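You operate a simulated robot arm through the tools that you are given. There is no shell and no other tool. Be economical: measure what you need, move in short steps, check, and stop when the job is done.

You are at the controls of a simulated two-armed robot. One attempt, no reset.

Task
Wipe up the spill on the packing table with the cloth there and put it back.
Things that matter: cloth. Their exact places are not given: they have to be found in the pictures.

The check looks at the end state, three seconds after you hand in, the way a careful person would. Anything else that was tipped, shoved, dropped, spilled or broken makes it a failure. Flat cloth is picked up by pressing the open fingertips on it (5 to 10 N) and closing them slowly along it; thin cloth reads only 2 to 8 mm in the jaws.

Robot
Two 7-joint arms with three-finger grippers on one trunk, on a base that drives. Base frame: it is fixed to the floor where the robot stands at the start and does not move with it; the origin is under the middle of the robot, x ahead of it, y to its left, z up; the surface under the hand at the start is at about z = 840. Readings come in mm, degrees, newtons and seconds.
The left shoulder is at the start at [36, 154, 1025], the right one opposite. With the tool pointing down near the work surface each hand reaches from about 180 to 620 mm from the robot's upright axis, wherever it stands, measured 20 degrees to its own side. Payload 2.69 kg a hand.
Tool frame (each hand has its own): the origin (TCP) lies between the finger pads and is the grasp point; the fingertips stand 29 mm ahead of it; z points along the fingers, y is the line along which they close. The gripper opens to 120 mm. The gripper's body begins 78 mm behind the TCP.
Orientation is told as [roll, pitch, yaw] about the base's x, y, z axes, in that order, counted from this pose: with the fingers straight down and closing along the base's y, the tool's x points along the base's -x, its y along +y and its z along -z.

Tools
- The arms move only by the tool move_arm. It takes "left_motion", "right_motion" or both (then of equal length, played together; a hand with none holds still); each is a list of rows, each a list of 3 entries, a list of its own where there are three numbers: the shift along the tool's x, y, z in mm, then the turn, a rotation vector about the tool's x, y, z in degrees, then the gripper command, from -1 (fully open) to 1 (shut), values between in proportion. In form: [[[tx, ty, tz], [rx, ry, rz], jaw], ...]. A call has 1 to 10 rows; each row shifts and turns the commanded pose from where the row before left it, along the tool's axes as they then stand. Each row takes 0.2 s and may step no farther than 50 mm and 8.6 degrees from the row before; otherwise, or with a gripper value out of range, the whole call is refused. Where a pose cannot be reached the arm comes as near as it can. A force on the tool above 40 N (or 10 N above the force at the start of the call, whichever is more), or a blocked arm, ends the call early, and 0.2 s more pass. The fingers move at their own pace and stop on an object; they squeeze with about 34 N. The grip force told is the motor's: it shows also when the fingers shut on nothing. Time passes only in rows, and 0.2 s behind the last, so rows that do not move let the fingers close. The reply holds the time, the measured pose of the TCP, the force on the tool along the base axes, the opening and the grip force, in the units named above and with some noise, with the torque about the TCP (base axes, N m) and any sound that the robot's microphone picked up, and new pictures: "pictures" is both (left out), scene, wrist or none (wrist: the cameras of the hands that moved).
- Cameras (640 x 400 px; columns grow to the right, rows downward): "scene" is now at [141.6, -13.5, 1181.1]; the picture's right is [-0.17, -0.98, 0.00], its down [-0.50, 0.09, -0.86] and it looks along [0.85, -0.15, -0.51] (base axes); focal length 214 px, centre (320, 200). "left" rides on the left gripper at [63, 0, -104] in its tool frame; the picture's right is [-0.01, 1.00, 0.00], its down [-0.83, 0.00, -0.56] and it looks along [-0.56, 0.00, 0.83] (tool axes); focal length 275 px, centre (320, 200). "right" rides on the right gripper at [63, 0, -104] in its tool frame; the picture's right is [0.00, 1.00, 0.00], its down [-0.83, 0.00, -0.56] and it looks along [-0.56, 0.00, 0.83] (tool axes); focal length 275 px, centre (320, 200).
- move_column(by): slides the trunk up (or, below 0, down) by that many mm; the arms and the scene camera ride with it, the base frame stays. It gives what a move gives, with no picture.
- steer(legs): drives the robot by 1 to 6 legs, each [ahead, left, turn to the left] in mm, mm and degrees, along the robot's own axes; the way and the turn of a leg run together, so that a leg with both is an arc; at most 1500 mm and 180 degrees a leg. The arms and the cameras ride along, it lands a little off, and it stops where it bumps. It gives what a move gives, and a new picture of the scene camera.
- head_to(pan, tilt): turns the head with the scene camera to pan (to the left, within 80 degrees either way) and tilt (down, from -29 to 69), counted from straight ahead of the robot. It gives what a move gives, and a new picture of the scene camera.
- point_at(camera, pixels): for up to 12 pixels [column, row] of the newest picture of that camera ("zoom" is the newest enlarged one), the place [x, y, z] in the base frame of the surface seen there, good to about 2 mm. The clock stands still meanwhile.
- inspect(camera, box): a new picture of the part [left, top, right, bottom] of that camera's present view, enlarged. The clock stands still meanwhile.
- hand_in(): hands the job in; it is judged then, once.

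Go step by step. Measure first, check grasps and placings, and put right what went wrong. The budget is 80 turns and 260 pictures, counting those below and the enlarged ones. Unless the task says otherwise, let go and move clear before handing in, and close with one line.

The tools are called after "Emit:" as name(argument=value, ...) on one line, values as JSON. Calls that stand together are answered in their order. move_arm: Moves the arms, as the interface text tells. Its arguments: {"type":"object","properties":{"left_motion":{"type":"array","items":{"type":"array"}},"right_motion":{"type":"array","items":{"type":"array"}},"pictures":{"type":"string","enum":["both","scene","wrist","none"]}},"required":[]} The other tools are called the same way: move_column (by) slides the trunk up or down; steer (legs) drives the base; head_to (pan, tilt) turns the head that bears the scene camera; point_at (camera, pixels) gives the place of the surface under pixels of a picture; inspect (camera, box) takes an enlarged picture of a part of a camera's view; hand_in () hands the job in.

At the start:

```text
time_s: 0.0
left_ee_pos: [334.9, 78.7, 1129.3]
left_ee_rot: [0.0, -0.1, 0.2]
left_force: [-0.4, -0.2, -0.2]
left_moment: [-0.02, -0.01, -0.01]
left_width: 120.1
left_grasp_force: 0.0
right_ee_pos: [267.1, -215.9, 1104.4]
right_ee_rot: [0.0, 0.0, 0.0]
right_force: [-0.2, 0.2, -0.4]
right_moment: [-0.02, 0.02, -0.02]
right_width: 120.0
right_grasp_force: 0.0
trunk travel left (down, up): [-390.0, 48.0]
robot x, y, heading: [-2.0, -3.4, -0.0]
head pan, tilt: [-10.0, 30.6]
```

scene: 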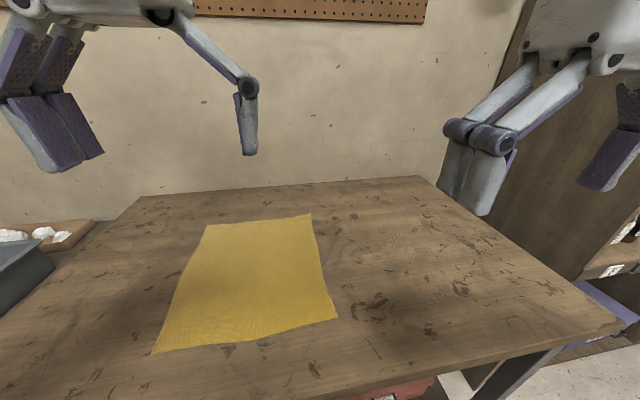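
right: 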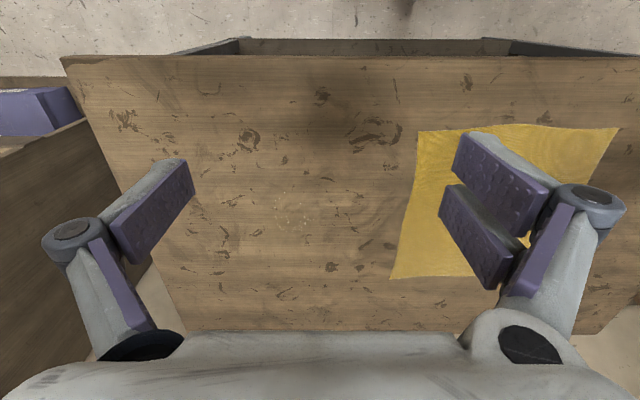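
left: 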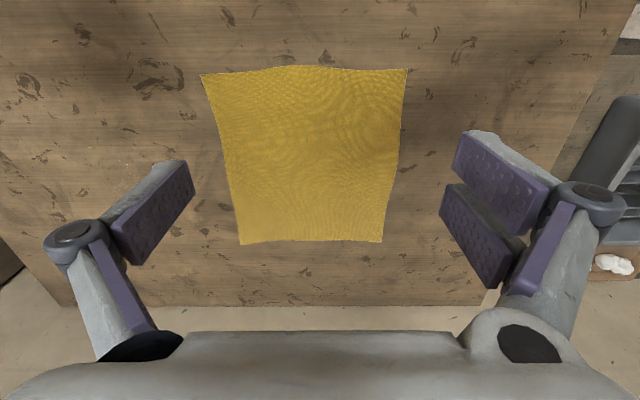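

The cloth is the yellow sheet around scene (250,285). The spill isn't obvious: there are faint pale specks near right-camera (290,205) and dark marks near scene (370,305). I'll enlarge the views.

Emit:
inspect(camera="scene", box=[300, 170, 620, 370])

Emit:
inspect(camera="right", box=[180, 100, 420, 320])

Emit:
inspect(camera="scene", box=[0, 180, 320, 400])

Emit:
point_at(camera="scene", pixels=[[154, 353], [337, 318], [310, 214], [207, 225], [250, 285], [370, 305], [400, 240], [140, 198], [418, 177], [618, 325], [90, 380]])

Emit:
point_at(camera="right", pixels=[[290, 205], [248, 138], [375, 133], [62, 57]])

```text
2.00 times, centred on (460, 270) of scene
```

zoom: 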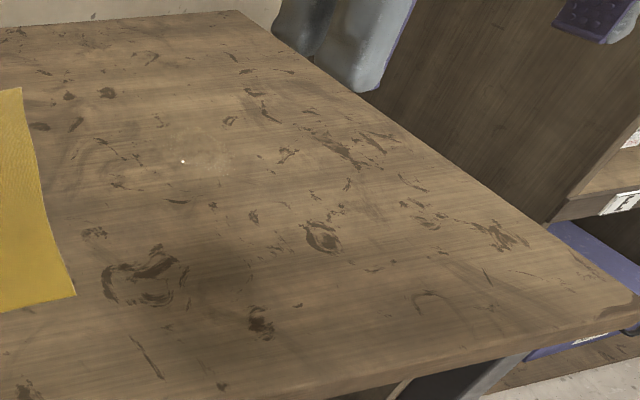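

```text
1.82 times, centred on (300, 210) of right
```

zoom: 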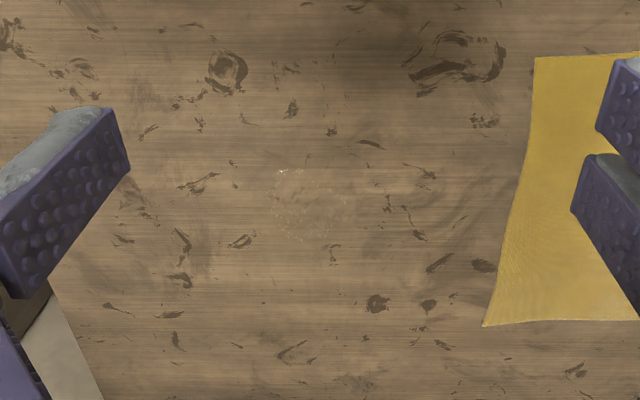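

```text
1.82 times, centred on (160, 290) of scene
```

zoom: 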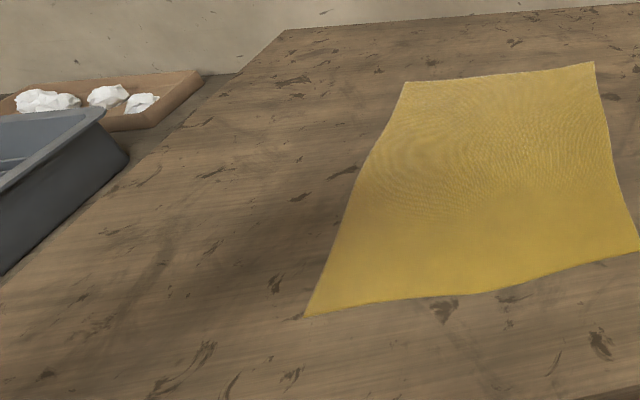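

```text
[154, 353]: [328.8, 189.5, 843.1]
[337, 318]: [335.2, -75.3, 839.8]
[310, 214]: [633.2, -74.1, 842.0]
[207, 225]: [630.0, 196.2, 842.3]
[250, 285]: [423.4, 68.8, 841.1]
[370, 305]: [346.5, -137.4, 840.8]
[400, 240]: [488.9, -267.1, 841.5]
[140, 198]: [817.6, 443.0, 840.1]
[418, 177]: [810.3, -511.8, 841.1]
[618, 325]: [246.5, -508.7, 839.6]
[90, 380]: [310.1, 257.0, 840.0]
```

```text
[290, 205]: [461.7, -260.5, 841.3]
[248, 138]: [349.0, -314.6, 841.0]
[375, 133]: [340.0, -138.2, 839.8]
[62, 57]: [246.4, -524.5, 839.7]
```

The clear patch with a glint near right-camera (294,210), about (468,-255), looks like the spill; the dark marks look like table texture. I'll zoom closer to measure its extent.

Emit:
inspect(camera="right", box=[244, 175, 340, 235])

Emit:
inspect(camera="scene", box=[340, 210, 440, 272])

Emit:
inspect(camera="scene", box=[320, 270, 400, 320])

```text
6.67 times, centred on (292, 205) of right
```

zoom: 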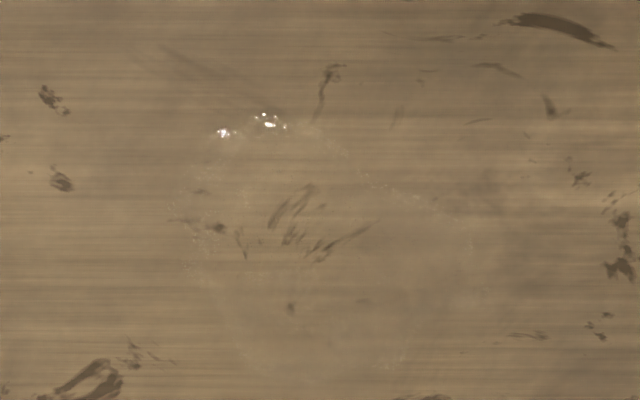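

```text
6.40 times, centred on (390, 241) of scene
```

zoom: 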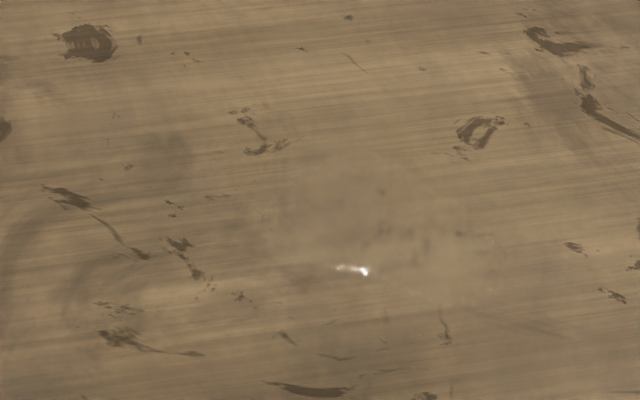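

```text
8.00 times, centred on (360, 295) of scene
```

zoom: 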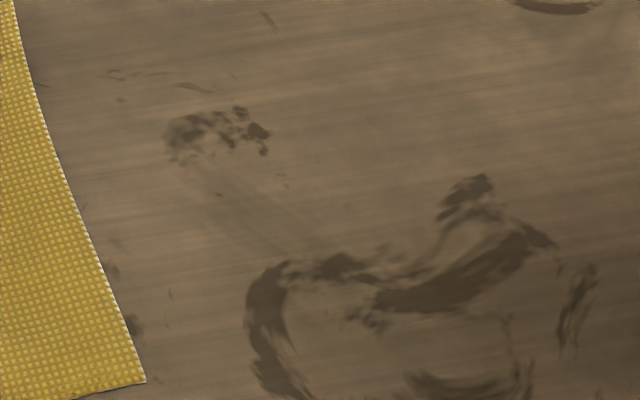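

The spill is a clear puddle whose rim shows in the first enlargement (columns 180–470, rows 115–385). I'll measure its rim and the cloth's edges.

Emit:
point_at(camera="right", pixels=[[271, 208], [314, 213], [284, 192], [290, 233], [302, 231], [418, 132], [390, 279], [404, 205]])

Emit:
point_at(camera="left", pixels=[[202, 74], [406, 69], [383, 241], [241, 243], [228, 160], [393, 160]])

```text
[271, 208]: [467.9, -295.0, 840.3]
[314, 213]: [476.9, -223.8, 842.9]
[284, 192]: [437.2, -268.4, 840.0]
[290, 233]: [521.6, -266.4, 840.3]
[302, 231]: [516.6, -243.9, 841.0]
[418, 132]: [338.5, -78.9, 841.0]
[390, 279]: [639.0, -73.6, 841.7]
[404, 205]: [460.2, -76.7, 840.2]
```

```text
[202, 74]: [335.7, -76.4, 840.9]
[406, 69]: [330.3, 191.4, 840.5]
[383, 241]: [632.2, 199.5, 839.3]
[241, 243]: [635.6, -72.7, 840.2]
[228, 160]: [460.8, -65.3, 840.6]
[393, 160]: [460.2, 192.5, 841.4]
```

The puddle spans about x 437–521 and y −295 to −222. The cloth spans x 332–636 and y −76 to 195. I'll hold the cloth by its right and left edges, one hand each, and first bring both hands above those edges.

Emit:
move_arm(right_motion=[[[-26.4, 22, 23.7], [0, 0, 0], 0.2], [[-26.4, 22, 23.7], [0, 0, 0], 0.2], [[-26.4, 22, 23.7], [0, 0, 0], 0.2], [[-26.4, 22, 23.7], [0, 0, 0], 0.2], [[-26.4, 22, 23.7], [0, 0, 0], 0.2], [[-26.4, 22, 23.7], [0, 0, 0], 0.2], [[-26.4, 22, 23.7], [0, 0, 0], 0.2], [[-26.4, 22, 23.7], [0, 0, 0], 0.2], [[0, 0, 0], [0, 0, 0], 0.2]], left_motion=[[[-17.9, 9.5, 26.7], [0, 0, 0], 0.2], [[-17.9, 9.5, 26.7], [0, 0, 0], 0.2], [[-17.9, 9.5, 26.7], [0, 0, 0], 0.2], [[-17.9, 9.5, 26.7], [0, 0, 0], 0.2], [[-17.9, 9.5, 26.7], [0, 0, 0], 0.2], [[-17.9, 9.5, 26.7], [0, 0, 0], 0.2], [[-17.9, 9.5, 26.7], [0, 0, 0], 0.2], [[-17.9, 9.5, 26.7], [0, 0, 0], 0.2], [[0, 0, 0], [0, 0, 0], 0.2]], pictures="both")

```text
time_s: 2.0
left_ee_pos: [479.3, 153.7, 915.7]
left_ee_rot: [0.0, 0.0, 0.0]
left_force: [0.1, 0.3, -0.3]
left_moment: [-0.01, -0.01, -0.02]
left_width: 47.9
left_grasp_force: 0.0
right_ee_pos: [479.0, -39.7, 915.4]
right_ee_rot: [0.0, 0.0, 0.1]
right_force: [-1.0, 0.0, -0.4]
right_moment: [0.01, 0.02, -0.04]
right_width: 47.7
right_grasp_force: 0.0
trunk travel left (down, up): [-390.0, 48.0]
robot x, y, heading: [-0.3, 0.5, 0.2]
head pan, tilt: [-10.0, 30.6]
```

scene: 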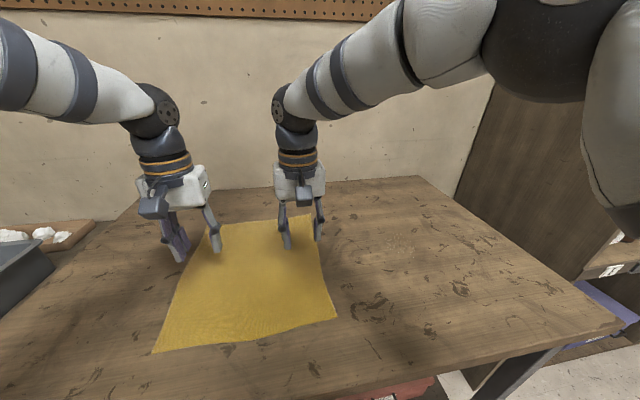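
right: 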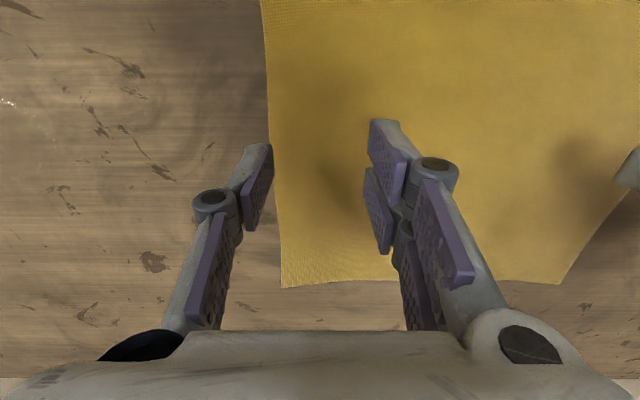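
left: 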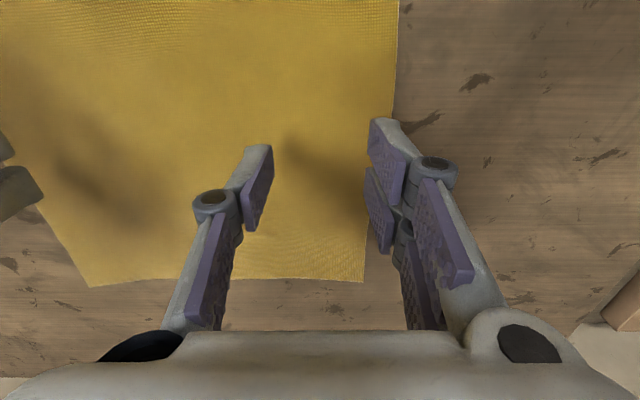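

The outer fingers are near the cloth's edges, so I'll shift both hands inward a little and lower them to just above contact.

Emit:
move_arm(right_motion=[[[0, 8, 20], [0, 0, 0], 0.2], [[0, 0, 17], [0, 0, 0], 0.2], [[0, 0, 3], [0, 0, 0], 0.2], [[0, 0, 2], [0, 0, 0], 0.2], [[0, 0, 2], [0, 0, 0], 0.2]], left_motion=[[[0, -4, 20], [0, 0, 0], 0.2], [[0, 0, 17], [0, 0, 0], 0.2], [[0, 0, 3], [0, 0, 0], 0.2], [[0, 0, 2], [0, 0, 0], 0.2], [[0, 0, 2], [0, 0, 0], 0.2]], pictures="wrist")

```text
time_s: 3.2
left_ee_pos: [477.3, 151.6, 873.2]
left_ee_rot: [-0.1, 0.1, 0.0]
left_force: [0.0, 1.1, -0.1]
left_moment: [-0.02, 0.0, 0.03]
left_width: 47.9
left_grasp_force: 0.1
right_ee_pos: [478.5, -31.7, 869.0]
right_ee_rot: [0.0, 0.0, -0.1]
right_force: [-1.2, 0.1, -0.1]
right_moment: [-0.01, 0.0, -0.03]
right_width: 47.9
right_grasp_force: 0.1
trunk travel left (down, up): [-390.0, 48.0]
robot x, y, heading: [-3.5, -4.6, 0.2]
head pan, tilt: [-10.0, 30.6]
```

right: 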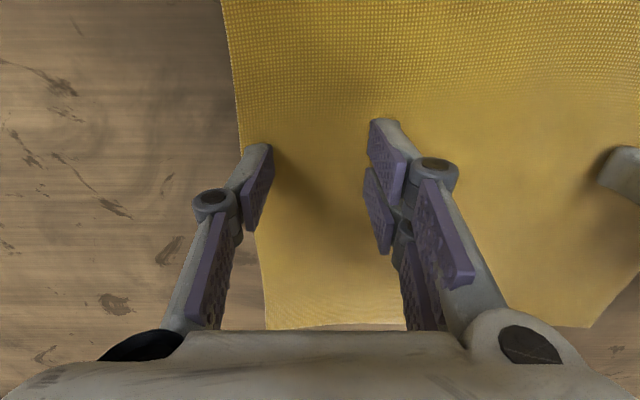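
left: 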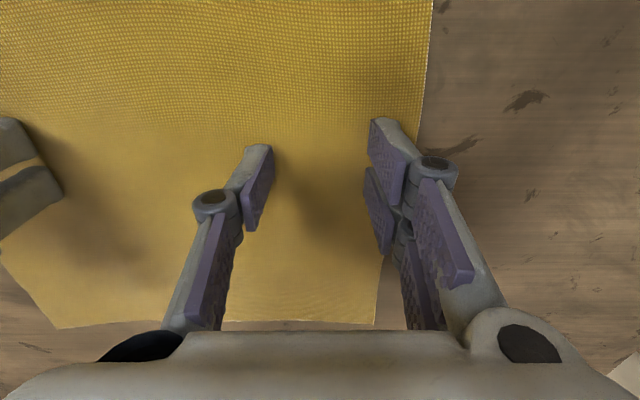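

No contact force shows yet, so I'll press down further in small steps.

Emit:
move_arm(right_motion=[[[0, 0, 1], [0, 0, 0], 0.2], [[0, 0, 1], [0, 0, 0], 0.2], [[0, 0, 0], [0, 0, 0], 0.2]], left_motion=[[[0, 0, 1], [0, 0, 0], 0.2], [[0, 0, 1], [0, 0, 0], 0.2], [[0, 0, 0], [0, 0, 0], 0.2]], pictures="none")

```text
time_s: 4.0
left_ee_pos: [478.4, 150.6, 871.0]
left_ee_rot: [0.0, -0.1, 0.0]
left_force: [-0.2, -0.3, 0.6]
left_moment: [-0.01, -0.02, 0.0]
left_width: 48.1
left_grasp_force: 0.1
right_ee_pos: [477.4, -31.1, 869.9]
right_ee_rot: [0.0, -0.1, 0.1]
right_force: [0.2, -0.1, 7.9]
right_moment: [-0.07, 0.02, 0.01]
right_width: 47.9
right_grasp_force: 0.0
trunk travel left (down, up): [-390.0, 48.0]
robot x, y, heading: [-3.4, 0.2, -0.2]
head pan, tilt: [-10.0, 30.6]
```

The right hand presses at 7.9 N. I'll close it slowly along the cloth while the left goes down 2 mm more.

Emit:
move_arm(right_motion=[[[0, 0, 0], [0, 0, 0], 0.3], [[0, 0, 0], [0, 0, 0], 0.4], [[0, 0, 0], [0, 0, 0], 0.5], [[0, 0, 0], [0, 0, 0], 0.6], [[0, 0, 0], [0, 0, 0], 0.7], [[0, 0, 0], [0, 0, 0], 0.8], [[0, 0, 0], [0, 0, 0], 0.9], [[0, 0, 0], [0, 0, 0], 1], [[0, 0, 0], [0, 0, 0], 1], [[0, 0, 0], [0, 0, 0], 1]], left_motion=[[[0, 0, 0.5], [0, 0, 0], 0.2], [[0, 0, 0.5], [0, 0, 0], 0.2], [[0, 0, 0.5], [0, 0, 0], 0.2], [[0, 0, 0.5], [0, 0, 0], 0.2], [[0, 0, 0], [0, 0, 0], 0.2], [[0, 0, 0], [0, 0, 0], 0.2], [[0, 0, 0], [0, 0, 0], 0.2], [[0, 0, 0], [0, 0, 0], 0.2], [[0, 0, 0], [0, 0, 0], 0.2], [[0, 0, 0], [0, 0, 0], 0.2]], pictures="wrist")

```text
time_s: 6.2
left_ee_pos: [477.1, 149.7, 869.6]
left_ee_rot: [0.1, 0.0, 0.0]
left_force: [1.9, -1.1, 9.0]
left_moment: [0.23, -0.05, -0.1]
left_width: 48.2
left_grasp_force: 0.1
right_ee_pos: [478.1, -32.5, 870.1]
right_ee_rot: [0.0, 0.1, 0.0]
right_force: [-2.6, 0.5, 8.0]
right_moment: [0.04, -0.04, 0.04]
right_width: 2.8
right_grasp_force: 32.6
trunk travel left (down, up): [-390.0, 48.0]
robot x, y, heading: [-0.5, -1.3, -0.1]
head pan, tilt: [-10.0, 30.6]
```

right: 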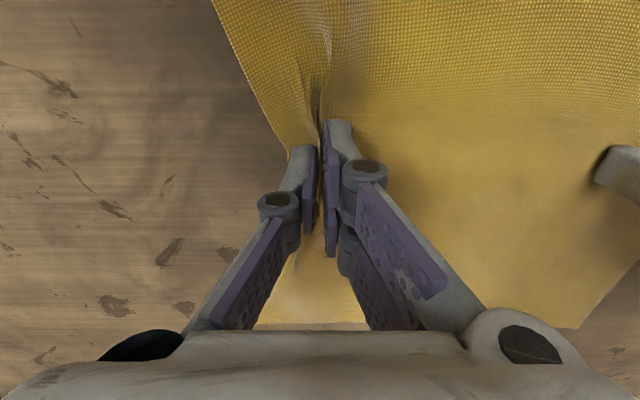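
left: 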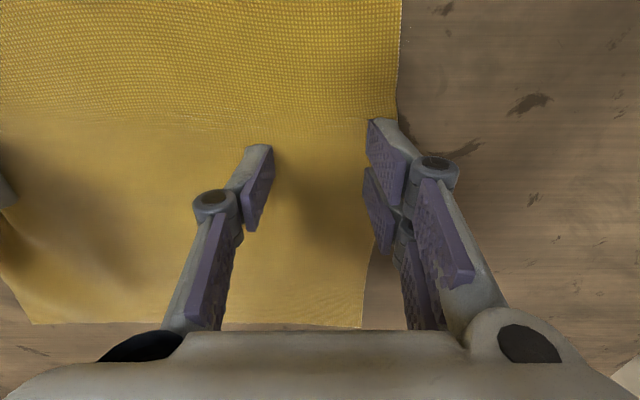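

The right hand holds a fold (2.8 mm). The left outer finger sits right at the cloth's edge at (385,125), so I'll lift, move 12 mm inward, and press again.

Emit:
move_arm(left_motion=[[[0, 0, -10], [0, 0, 0], 0.2], [[0, -13, 0], [0, 0, 0], 0.2], [[0, 0, 8], [0, 0, 0], 0.2], [[0, 0, 1], [0, 0, 0], 0.2], [[0, 0, 1], [0, 0, 0], 0.2], [[0, 0, 0], [0, 0, 0], 0.2]], pictures="wrist")

```text
time_s: 7.6
left_ee_pos: [477.6, 136.6, 868.4]
left_ee_rot: [-0.1, -0.2, 0.2]
left_force: [-0.2, -0.1, 3.4]
left_moment: [0.06, 0.05, -0.02]
left_width: 48.0
left_grasp_force: 0.2
right_ee_pos: [476.9, -31.4, 868.9]
right_ee_rot: [0.0, 0.0, -0.1]
right_force: [-0.6, -1.8, 9.3]
right_moment: [-0.01, -0.06, -0.02]
right_width: 2.6
right_grasp_force: 31.8
trunk travel left (down, up): [-390.0, 48.0]
robot x, y, heading: [-1.8, 1.1, -0.1]
head pan, tilt: [-10.0, 30.6]
```

left: 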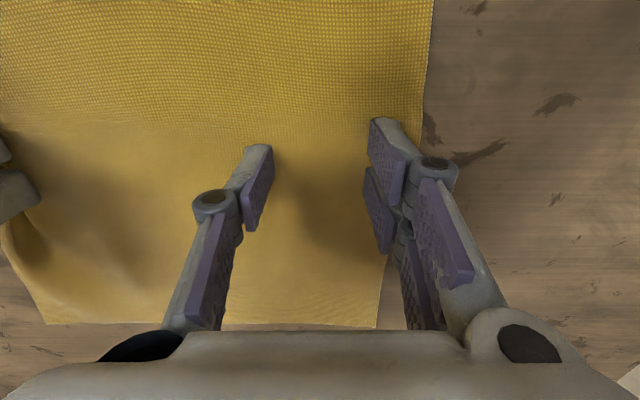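

Both left fingers are now over cloth at 3.4 N. I'll press about 1 mm more and close slowly.

Emit:
move_arm(left_motion=[[[0, 0, 0.7], [0, 0, 0], 0.2], [[0, 0, 0], [0, 0, 0], 0.3], [[0, 0, 0], [0, 0, 0], 0.42], [[0, 0, 0], [0, 0, 0], 0.54], [[0, 0, 0], [0, 0, 0], 0.66], [[0, 0, 0], [0, 0, 0], 0.78], [[0, 0, 0], [0, 0, 0], 0.9], [[0, 0, 0], [0, 0, 0], 1], [[0, 0, 0], [0, 0, 0], 1], [[0, 0, 0], [0, 0, 0], 1]], pictures="both")

```text
time_s: 9.8
left_ee_pos: [477.3, 137.7, 868.8]
left_ee_rot: [-0.1, 0.0, 0.0]
left_force: [0.7, -0.3, -0.1]
left_moment: [0.22, 0.05, 0.03]
left_width: 4.4
left_grasp_force: 36.9
right_ee_pos: [477.8, -31.6, 869.1]
right_ee_rot: [0.0, 0.0, -0.1]
right_force: [-0.7, 1.6, 2.3]
right_moment: [0.09, 0.01, -0.02]
right_width: 3.1
right_grasp_force: 29.9
trunk travel left (down, up): [-390.0, 48.0]
robot x, y, heading: [-2.0, 0.4, 0.3]
head pan, tilt: [-10.0, 30.6]
```

scene: 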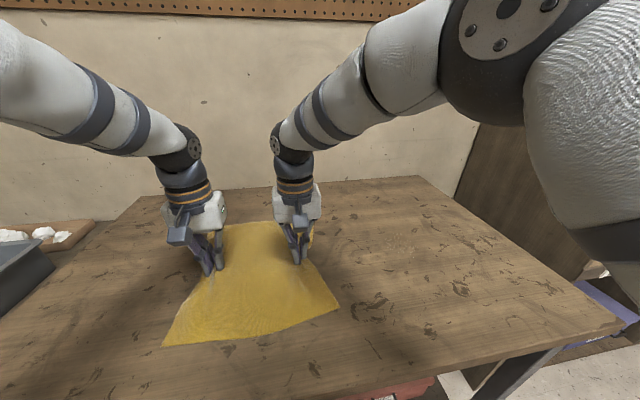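
left: 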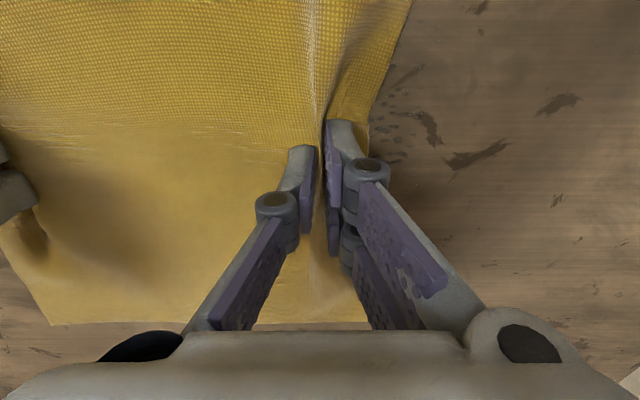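

Both hands hold the cloth. I'll lift it 20 mm, carry it 170 mm toward the spill with both hands in step, and check.

Emit:
move_arm(right_motion=[[[0, 0, -10], [0, 0, 0], 1], [[0, 0, -10], [0, 0, 0], 1], [[0, -25, 0], [0, 0, 0], 1], [[0, -25, 0], [0, 0, 0], 1], [[0, -25, 0], [0, 0, 0], 1], [[0, -25, 0], [0, 0, 0], 1], [[0, -25, 0], [0, 0, 0], 1], [[0, -25, 0], [0, 0, 0], 1], [[0, -20, 0], [0, 0, 0], 1], [[0, 0, 0], [0, 0, 0], 1]], left_motion=[[[0, 0, -10], [0, 0, 0], 1], [[0, 0, -10], [0, 0, 0], 1], [[0, -25, 0], [0, 0, 0], 1], [[0, -25, 0], [0, 0, 0], 1], [[0, -25, 0], [0, 0, 0], 1], [[0, -25, 0], [0, 0, 0], 1], [[0, -25, 0], [0, 0, 0], 1], [[0, -25, 0], [0, 0, 0], 1], [[0, -20, 0], [0, 0, 0], 1], [[0, 0, 0], [0, 0, 0], 1]], pictures="both")

```text
time_s: 12.0
left_ee_pos: [479.6, -33.6, 887.3]
left_ee_rot: [0.0, -0.1, 0.1]
left_force: [-0.1, 1.8, -0.5]
left_moment: [0.01, 0.04, 0.0]
left_width: 3.5
left_grasp_force: 34.5
right_ee_pos: [479.0, -201.4, 888.6]
right_ee_rot: [0.0, 0.0, 0.0]
right_force: [0.2, 0.1, 1.6]
right_moment: [-0.09, -0.03, -0.02]
right_width: 2.6
right_grasp_force: 29.5
trunk travel left (down, up): [-390.0, 48.0]
robot x, y, heading: [4.6, -0.3, -0.0]
head pan, tilt: [-10.0, 30.6]
```

scene: 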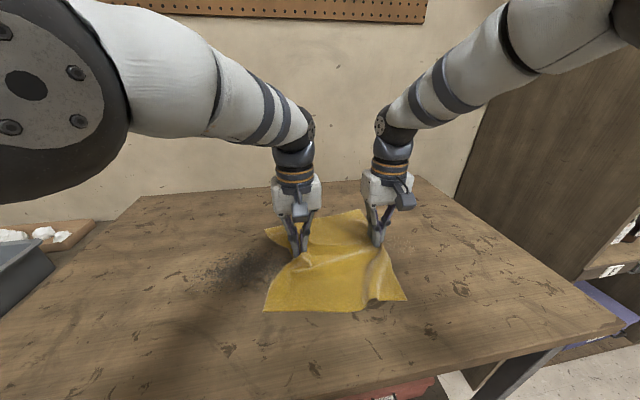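
right: 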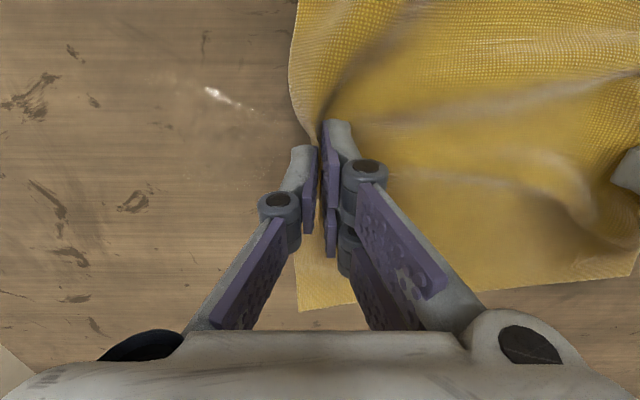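
left: 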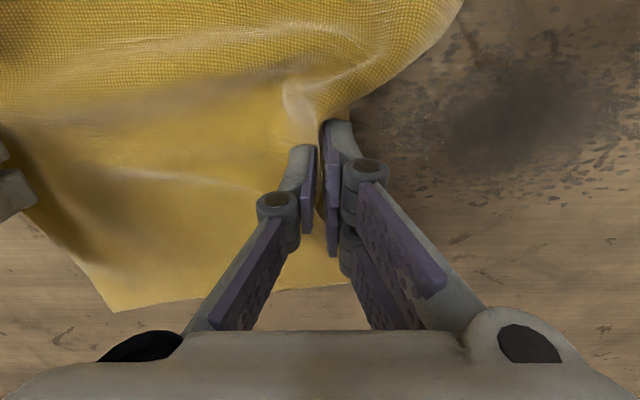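

Moving the cloth uncovered a dark smudgy patch near scene (240,275), left-camera (500,110). I'll look closely at it and locate it before going on.

Emit:
inspect(camera="left", box=[340, 0, 640, 220])

Emit:
inspect(camera="scene", box=[170, 220, 300, 310])

Emit:
inspect(camera="right", box=[120, 50, 320, 200])

Emit:
point_at(camera="left", pixels=[[370, 120], [540, 120], [620, 80], [500, 200], [530, 20], [430, 70]])

Emit:
point_at(camera="right", pixels=[[212, 93], [250, 108], [180, 85]])

```text
1.82 times, centred on (490, 110) of left
```

zoom: 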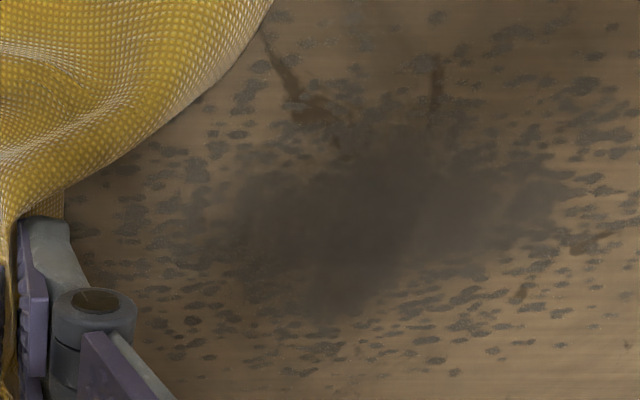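

```text
4.44 times, centred on (235, 265) of scene
```

zoom: 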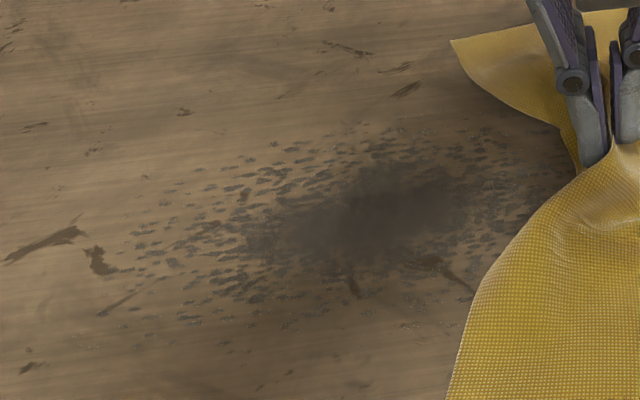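

```text
2.67 times, centred on (220, 125) of right
```

zoom: 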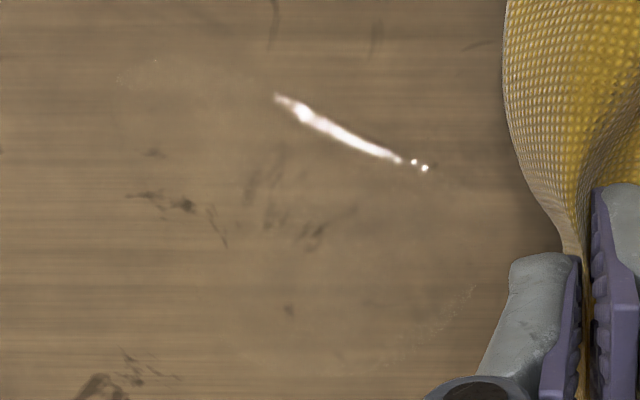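

```text
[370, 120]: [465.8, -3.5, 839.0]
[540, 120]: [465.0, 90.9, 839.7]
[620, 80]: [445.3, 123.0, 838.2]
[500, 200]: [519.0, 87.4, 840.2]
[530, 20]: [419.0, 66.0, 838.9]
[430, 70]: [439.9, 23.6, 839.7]
```

```text
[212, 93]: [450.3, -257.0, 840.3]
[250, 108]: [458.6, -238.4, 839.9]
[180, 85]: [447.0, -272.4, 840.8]
```

The glinting clear puddle is the liquid; the dark patch (x 420–520, y 0–125) looks more like a mark in the table, and I'll test that later. I'll press the right bunch down at the puddle's edge, with the left hand following lower.

Emit:
move_arm(right_motion=[[[0, 0, 10], [0, 0, 0], 1], [[0, 0, 8], [0, 0, 0], 1], [[0, 0, 1], [0, 0, 0], 1], [[0, 0, 1], [0, 0, 0], 1], [[0, 0, 0], [0, 0, 0], 1]], left_motion=[[[0, 0, 8], [0, 0, 0], 1], [[0, 0, 4], [0, 0, 0], 1], [[0, 0, 0], [0, 0, 0], 1], [[0, 0, 0], [0, 0, 0], 1], [[0, 0, 0], [0, 0, 0], 1]], pictures="none")

```text
time_s: 13.2
left_ee_pos: [477.9, -32.0, 875.5]
left_ee_rot: [0.1, -0.1, 0.0]
left_force: [0.1, 1.5, 1.6]
left_moment: [0.03, -0.04, 0.01]
left_width: 1.1
left_grasp_force: 29.8
right_ee_pos: [478.2, -202.4, 868.5]
right_ee_rot: [-0.1, -0.1, 0.1]
right_force: [0.4, 2.2, -1.2]
right_moment: [0.09, 0.03, -0.05]
right_width: 2.1
right_grasp_force: 31.0
trunk travel left (down, up): [-390.0, 48.0]
robot x, y, heading: [1.6, 4.0, -0.2]
head pan, tilt: [-10.0, 30.6]
```

Right force is still about zero, so I'll press 1 mm at a time. The left width reads only 1.1 mm, so I'll check its picture.

Emit:
move_arm(right_motion=[[[0, 0, 0.7], [0, 0, 0], 1], [[0, 0, 0.7], [0, 0, 0], 1], [[0, 0, 0], [0, 0, 0], 1]], left_motion=[[[0, 0, 0], [0, 0, 0], 1], [[0, 0, 0], [0, 0, 0], 1], [[0, 0, 0], [0, 0, 0], 1]], pictures="wrist")

```text
time_s: 14.0
left_ee_pos: [477.8, -32.1, 876.2]
left_ee_rot: [-0.1, 0.0, 0.1]
left_force: [-0.3, 1.1, 3.2]
left_moment: [0.03, -0.02, 0.0]
left_width: 1.3
left_grasp_force: 30.7
right_ee_pos: [478.5, -202.1, 868.7]
right_ee_rot: [0.0, -0.1, 0.0]
right_force: [0.2, 3.0, 8.7]
right_moment: [-0.05, -0.1, 0.0]
right_width: 1.2
right_grasp_force: 28.7
trunk travel left (down, up): [-390.0, 48.0]
robot x, y, heading: [-3.5, 1.1, -0.1]
head pan, tilt: [-10.0, 30.6]
```

right: 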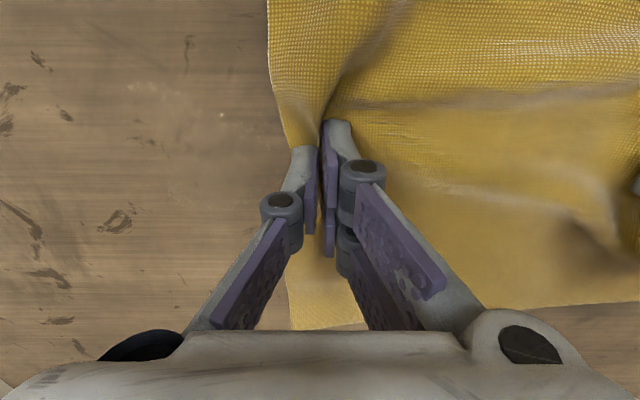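
left: 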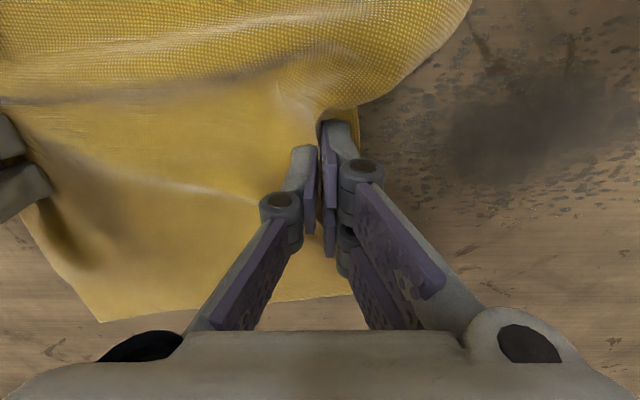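

Both still hold, and the right presses at 8.7 N. Now I'll sweep across the puddle to y≈−305 with both hands in step.

Emit:
move_arm(right_motion=[[[0, -15, 0], [0, 0, 0], 1], [[0, -15, 0], [0, 0, 0], 1], [[0, -15, 0], [0, 0, 0], 1], [[0, -15, 0], [0, 0, 0], 1], [[0, -15, 0], [0, 0, 0], 1], [[0, -15, 0], [0, 0, 0], 1], [[0, -12, 0], [0, 0, 0], 1], [[0, 0, 0], [0, 0, 0], 1]], left_motion=[[[0, -15, 0], [0, 0, 0], 1], [[0, -15, 0], [0, 0, 0], 1], [[0, -15, 0], [0, 0, 0], 1], [[0, -15, 0], [0, 0, 0], 1], [[0, -15, 0], [0, 0, 0], 1], [[0, -15, 0], [0, 0, 0], 1], [[0, -12, 0], [0, 0, 0], 1], [[0, 0, 0], [0, 0, 0], 1]], pictures="both")

```text
time_s: 15.8
left_ee_pos: [478.3, -107.9, 876.8]
left_ee_rot: [-0.7, -0.1, 0.4]
left_force: [0.9, -28.1, -1.2]
left_moment: [-0.78, -0.03, 0.04]
left_width: 2.5
left_grasp_force: 31.4
left hand out of reach, approached as far as the arm can: row 6, 7
right_ee_pos: [477.0, -300.6, 867.4]
right_ee_rot: [0.4, 0.0, 0.0]
right_force: [-1.8, 33.0, 13.9]
right_moment: [0.87, -0.04, 0.14]
right_width: 2.8
right_grasp_force: 30.9
trunk travel left (down, up): [-390.0, 48.0]
robot x, y, heading: [1.3, -2.4, -0.2]
head pan, tilt: [-10.0, 30.6]
```

scene: 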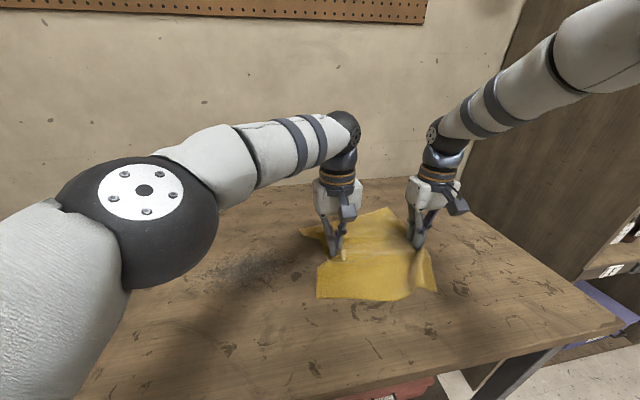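
right: 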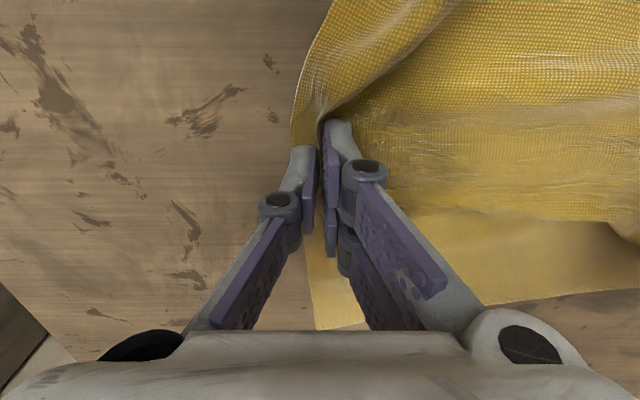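
left: 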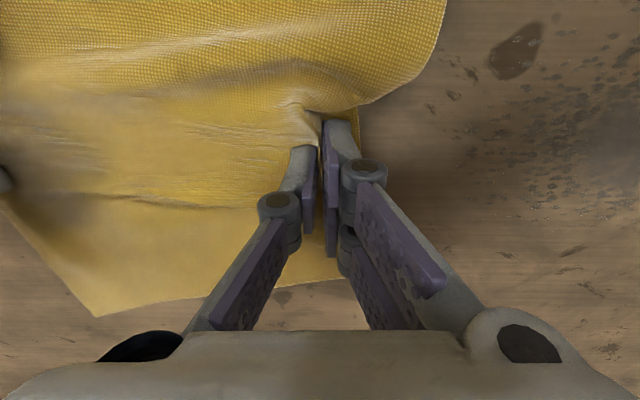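

The cloth is stretched taut at 33 N because the left arm reached its limit at y≈−108. I'll hold the left hand there and zigzag the right hand over the puddle within y −215 to −290.

Emit:
move_arm(right_motion=[[[0, 15, 0], [0, 0, 0], 1], [[12, 0, 0], [0, 0, 0], 1], [[0, 25, 0], [0, 0, 0], 1], [[0, 25, 0], [0, 0, 0], 1], [[0, 20, 0], [0, 0, 0], 1], [[12, 0, 0], [0, 0, 0], 1], [[0, -25, 0], [0, 0, 0], 1], [[0, -25, 0], [0, 0, 0], 1], [[0, -25, 0], [0, 0, 0], 1], [[0, 0, 0], [0, 0, 0], 1]], pictures="wrist")

```text
time_s: 18.0
left_ee_pos: [478.9, -106.2, 878.2]
left_ee_rot: [-0.5, 0.0, 0.4]
left_force: [-2.2, -13.5, -1.2]
left_moment: [-0.35, 0.05, 0.0]
left_width: 2.4
left_grasp_force: 33.7
right_ee_pos: [453.2, -293.3, 868.4]
right_ee_rot: [0.0, -0.2, 0.1]
right_force: [0.6, 15.3, 20.1]
right_moment: [0.17, -0.1, 0.02]
right_width: 2.1
right_grasp_force: 32.9
trunk travel left (down, up): [-390.0, 48.0]
robot x, y, heading: [-2.4, -2.1, 0.1]
head pan, tilt: [-10.0, 30.6]
```

right: 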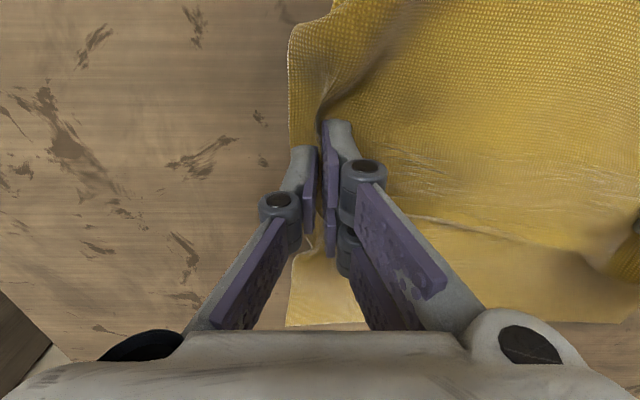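

Vertical force is 20 N, so I'll ease up 0.8 mm and continue the zigzag at x≈438, then sweep the far side.

Emit:
move_arm(right_motion=[[[14, 5, -0.8], [0, 0, 0], 1], [[0, 25, 0], [0, 0, 0], 1], [[0, 25, 0], [0, 0, 0], 1], [[0, 20, 0], [0, 0, 0], 1], [[-27, 0, 0], [0, 0, 0], 1], [[-27, 0, 0], [0, 0, 0], 1], [[0, -25, 0], [0, 0, 0], 1], [[0, -25, 0], [0, 0, 0], 1], [[0, -23, 0], [0, 0, 0], 1], [[-13, 0, 0], [0, 0, 0], 1]], pictures="none")

Emit:
move_arm(right_motion=[[[0, 25, 0], [0, 0, 0], 1], [[0, 25, 0], [0, 0, 0], 1], [[0, 23, 0], [0, 0, 0], 1], [[-13, 0, 0], [0, 0, 0], 1], [[0, -25, 0], [0, 0, 0], 1], [[0, -25, 0], [0, 0, 0], 1], [[0, -18, 0], [0, 0, 0], 1], [[0, 0, 0], [0, 0, 0], 1]], pictures="both")

```text
time_s: 20.2
left_ee_pos: [479.9, -105.6, 877.3]
left_ee_rot: [-0.5, 0.0, 0.4]
left_force: [2.3, -11.6, -0.1]
left_moment: [-0.3, -0.05, 0.0]
left_width: 2.9
left_grasp_force: 33.6
right_ee_pos: [506.0, -290.8, 867.8]
right_ee_rot: [0.1, 0.0, 0.0]
right_force: [-2.1, 11.0, 4.3]
right_moment: [0.13, 0.05, 0.0]
right_width: 2.8
right_grasp_force: 33.9
trunk travel left (down, up): [-390.0, 48.0]
robot x, y, heading: [-1.9, -5.9, 0.2]
head pan, tilt: [-10.0, 30.6]
```

```text
time_s: 22.0
left_ee_pos: [480.1, -105.0, 876.4]
left_ee_rot: [-0.3, 0.0, 0.4]
left_force: [2.5, -6.7, -0.5]
left_moment: [-0.3, -0.05, 0.0]
left_width: 3.0
left_grasp_force: 34.1
right_ee_pos: [519.4, -287.2, 868.1]
right_ee_rot: [0.0, 0.1, 0.0]
right_force: [-1.8, 9.1, 8.3]
right_moment: [0.72, -0.01, -0.02]
right_width: 0.4
right_grasp_force: 29.0
trunk travel left (down, up): [-390.0, 48.0]
robot x, y, heading: [1.6, 2.3, -0.1]
head pan, tilt: [-10.0, 30.6]
```

scene: 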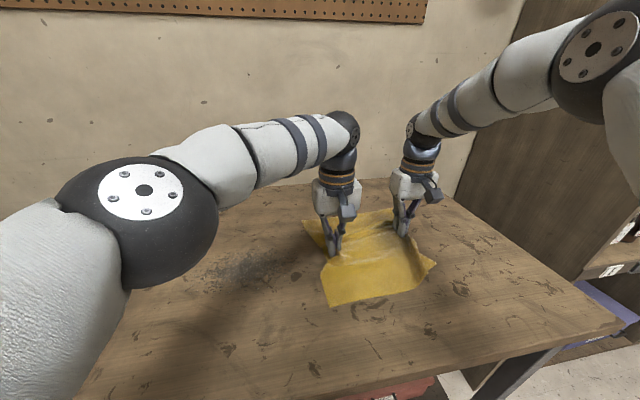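
right: 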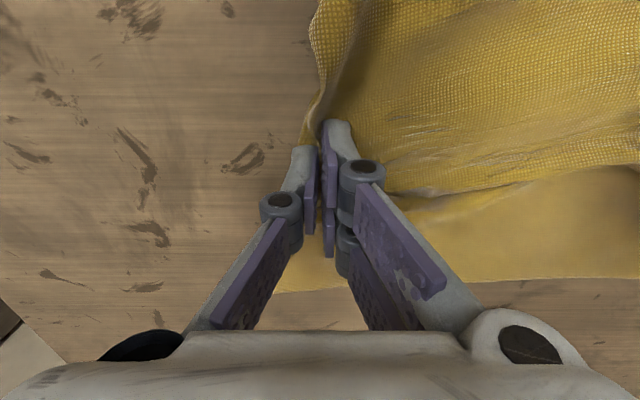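

The whole puddle area has been swept. I'll lift both hands, move back about 110 mm, and look at the result.

Emit:
move_arm(right_motion=[[[0, 0, -10], [0, 0, 0], 1], [[0, 0, -10], [0, 0, 0], 1], [[11, 25, 0], [0, 0, 0], 1], [[10, 25, 0], [0, 0, 0], 1], [[10, 25, 0], [0, 0, 0], 1], [[10, 25, 0], [0, 0, 0], 1], [[0, 15, 0], [0, 0, 0], 1], [[0, 0, 0], [0, 0, 0], 1]], left_motion=[[[0, 0, -10], [0, 0, 0], 1], [[0, 0, -2], [0, 0, 0], 1], [[0, 25, 0], [0, 0, 0], 1], [[0, 25, 0], [0, 0, 0], 1], [[0, 25, 0], [0, 0, 0], 1], [[0, 25, 0], [0, 0, 0], 1], [[0, 15, 0], [0, 0, 0], 1], [[0, 0, 0], [0, 0, 0], 1]], pictures="both")

```text
time_s: 23.8
left_ee_pos: [478.8, 6.9, 888.9]
left_ee_rot: [0.0, -0.1, 0.0]
left_force: [0.2, 0.3, -0.2]
left_moment: [-0.1, 0.05, 0.0]
left_width: 3.0
left_grasp_force: 35.7
right_ee_pos: [478.5, -172.1, 887.6]
right_ee_rot: [0.0, 0.0, 0.0]
right_force: [1.0, 1.2, 2.0]
right_moment: [-0.17, -0.02, -0.03]
right_width: 2.0
right_grasp_force: 34.0
trunk travel left (down, up): [-390.0, 48.0]
robot x, y, heading: [-4.6, 0.2, 0.1]
head pan, tilt: [-10.0, 30.6]
```

scene: 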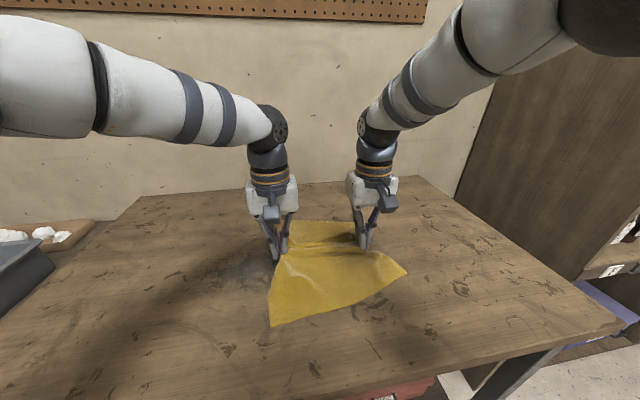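
right: 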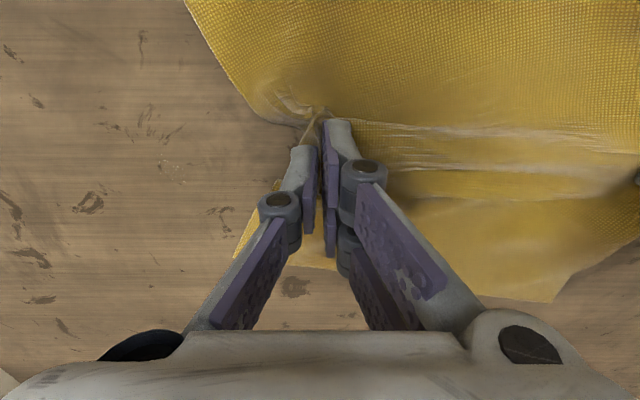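
left: 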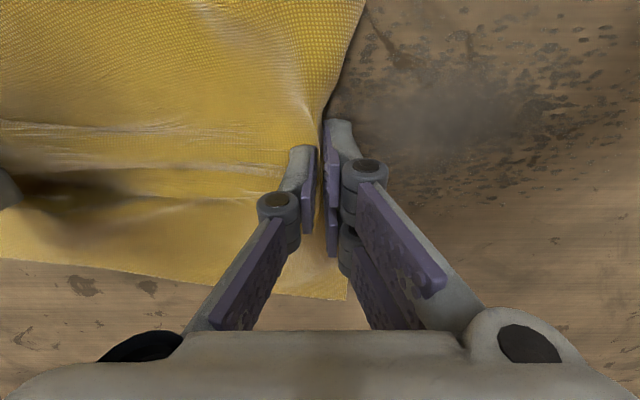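

Emit:
inspect(camera="right", box=[60, 60, 300, 270])

Emit:
inspect(camera="scene", box=[350, 205, 460, 275])

Emit:
point_at(camera="right", pixels=[[165, 165], [180, 170], [150, 130], [220, 210]])

Emit:
inspect(camera="left", box=[340, 0, 640, 220])

```text
1.90 times, centred on (180, 165) of right
```

zoom: 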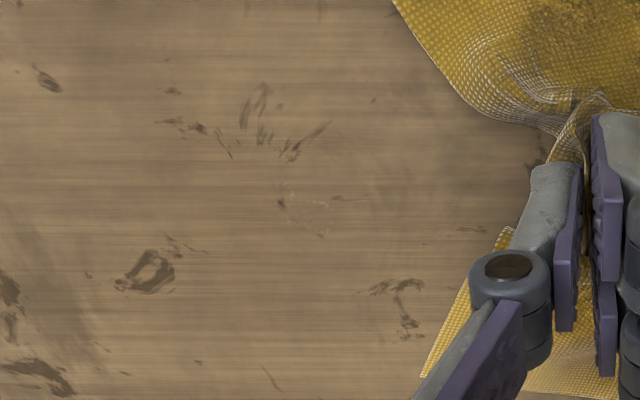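

```text
5.71 times, centred on (405, 240) of scene
```

zoom: 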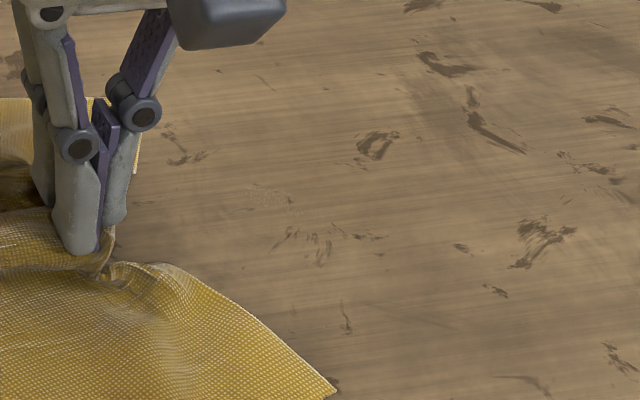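

```text
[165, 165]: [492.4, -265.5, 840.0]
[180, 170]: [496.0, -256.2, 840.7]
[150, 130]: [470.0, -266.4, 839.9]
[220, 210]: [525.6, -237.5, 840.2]
```

```text
1.82 times, centred on (490, 110) of left
```

zoom: 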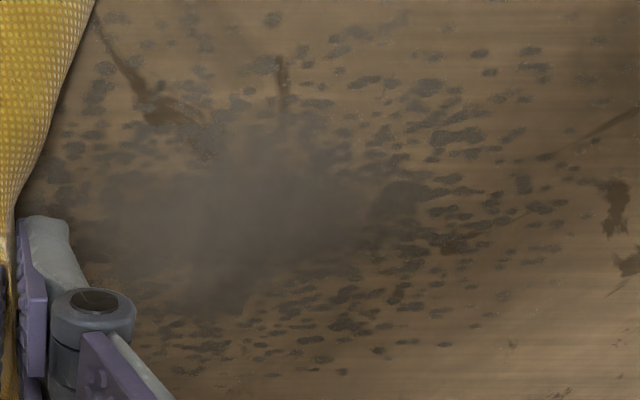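

Nearly all the liquid is gone; a small remnant shows at about (496,-260). I'll go back and wipe that spot with a few pressed strokes.

Emit:
move_arm(right_motion=[[[-10, -25, 0], [0, 0, 0], 1], [[-7, -30, 0], [0, 0, 0], 1], [[0, 0, 10], [0, 0, 0], 1], [[0, 0, 9], [0, 0, 0], 1], [[0, 0, 1.5], [0, 0, 0], 1], [[0, -18, 0], [0, 0, 0], 1], [[0, -18, 0], [0, 0, 0], 1], [[0, -18, 0], [0, 0, 0], 1], [[-9, 0, 0], [0, 0, 0], 1], [[0, 0, 0], [0, 0, 0], 1]], left_motion=[[[0, -25, 0], [0, 0, 0], 1], [[0, -30, 0], [0, 0, 0], 1], [[0, 0, 5], [0, 0, 0], 1], [[0, 0, 5], [0, 0, 0], 1], [[0, 0, 0], [0, 0, 0], 1], [[0, -18, 0], [0, 0, 0], 1], [[0, -18, 0], [0, 0, 0], 1], [[0, -10, 0], [0, 0, 0], 1], [[0, 0, 0], [0, 0, 0], 1], [[0, 0, 0], [0, 0, 0], 1]], pictures="none")

```text
time_s: 26.0
left_ee_pos: [482.1, -90.2, 881.8]
left_ee_rot: [-0.7, -0.1, 0.9]
left_force: [3.5, -26.4, -1.5]
left_moment: [-0.72, -0.07, 0.03]
left_width: 2.4
left_grasp_force: 33.2
right_ee_pos: [503.5, -279.3, 868.1]
right_ee_rot: [0.2, 0.0, 0.0]
right_force: [-8.2, 25.2, 15.0]
right_moment: [0.72, 0.06, 0.14]
right_width: 3.0
right_grasp_force: 33.5
trunk travel left (down, up): [-390.0, 48.0]
robot x, y, heading: [-2.4, 1.6, 0.0]
head pan, tilt: [-10.0, 30.6]
```

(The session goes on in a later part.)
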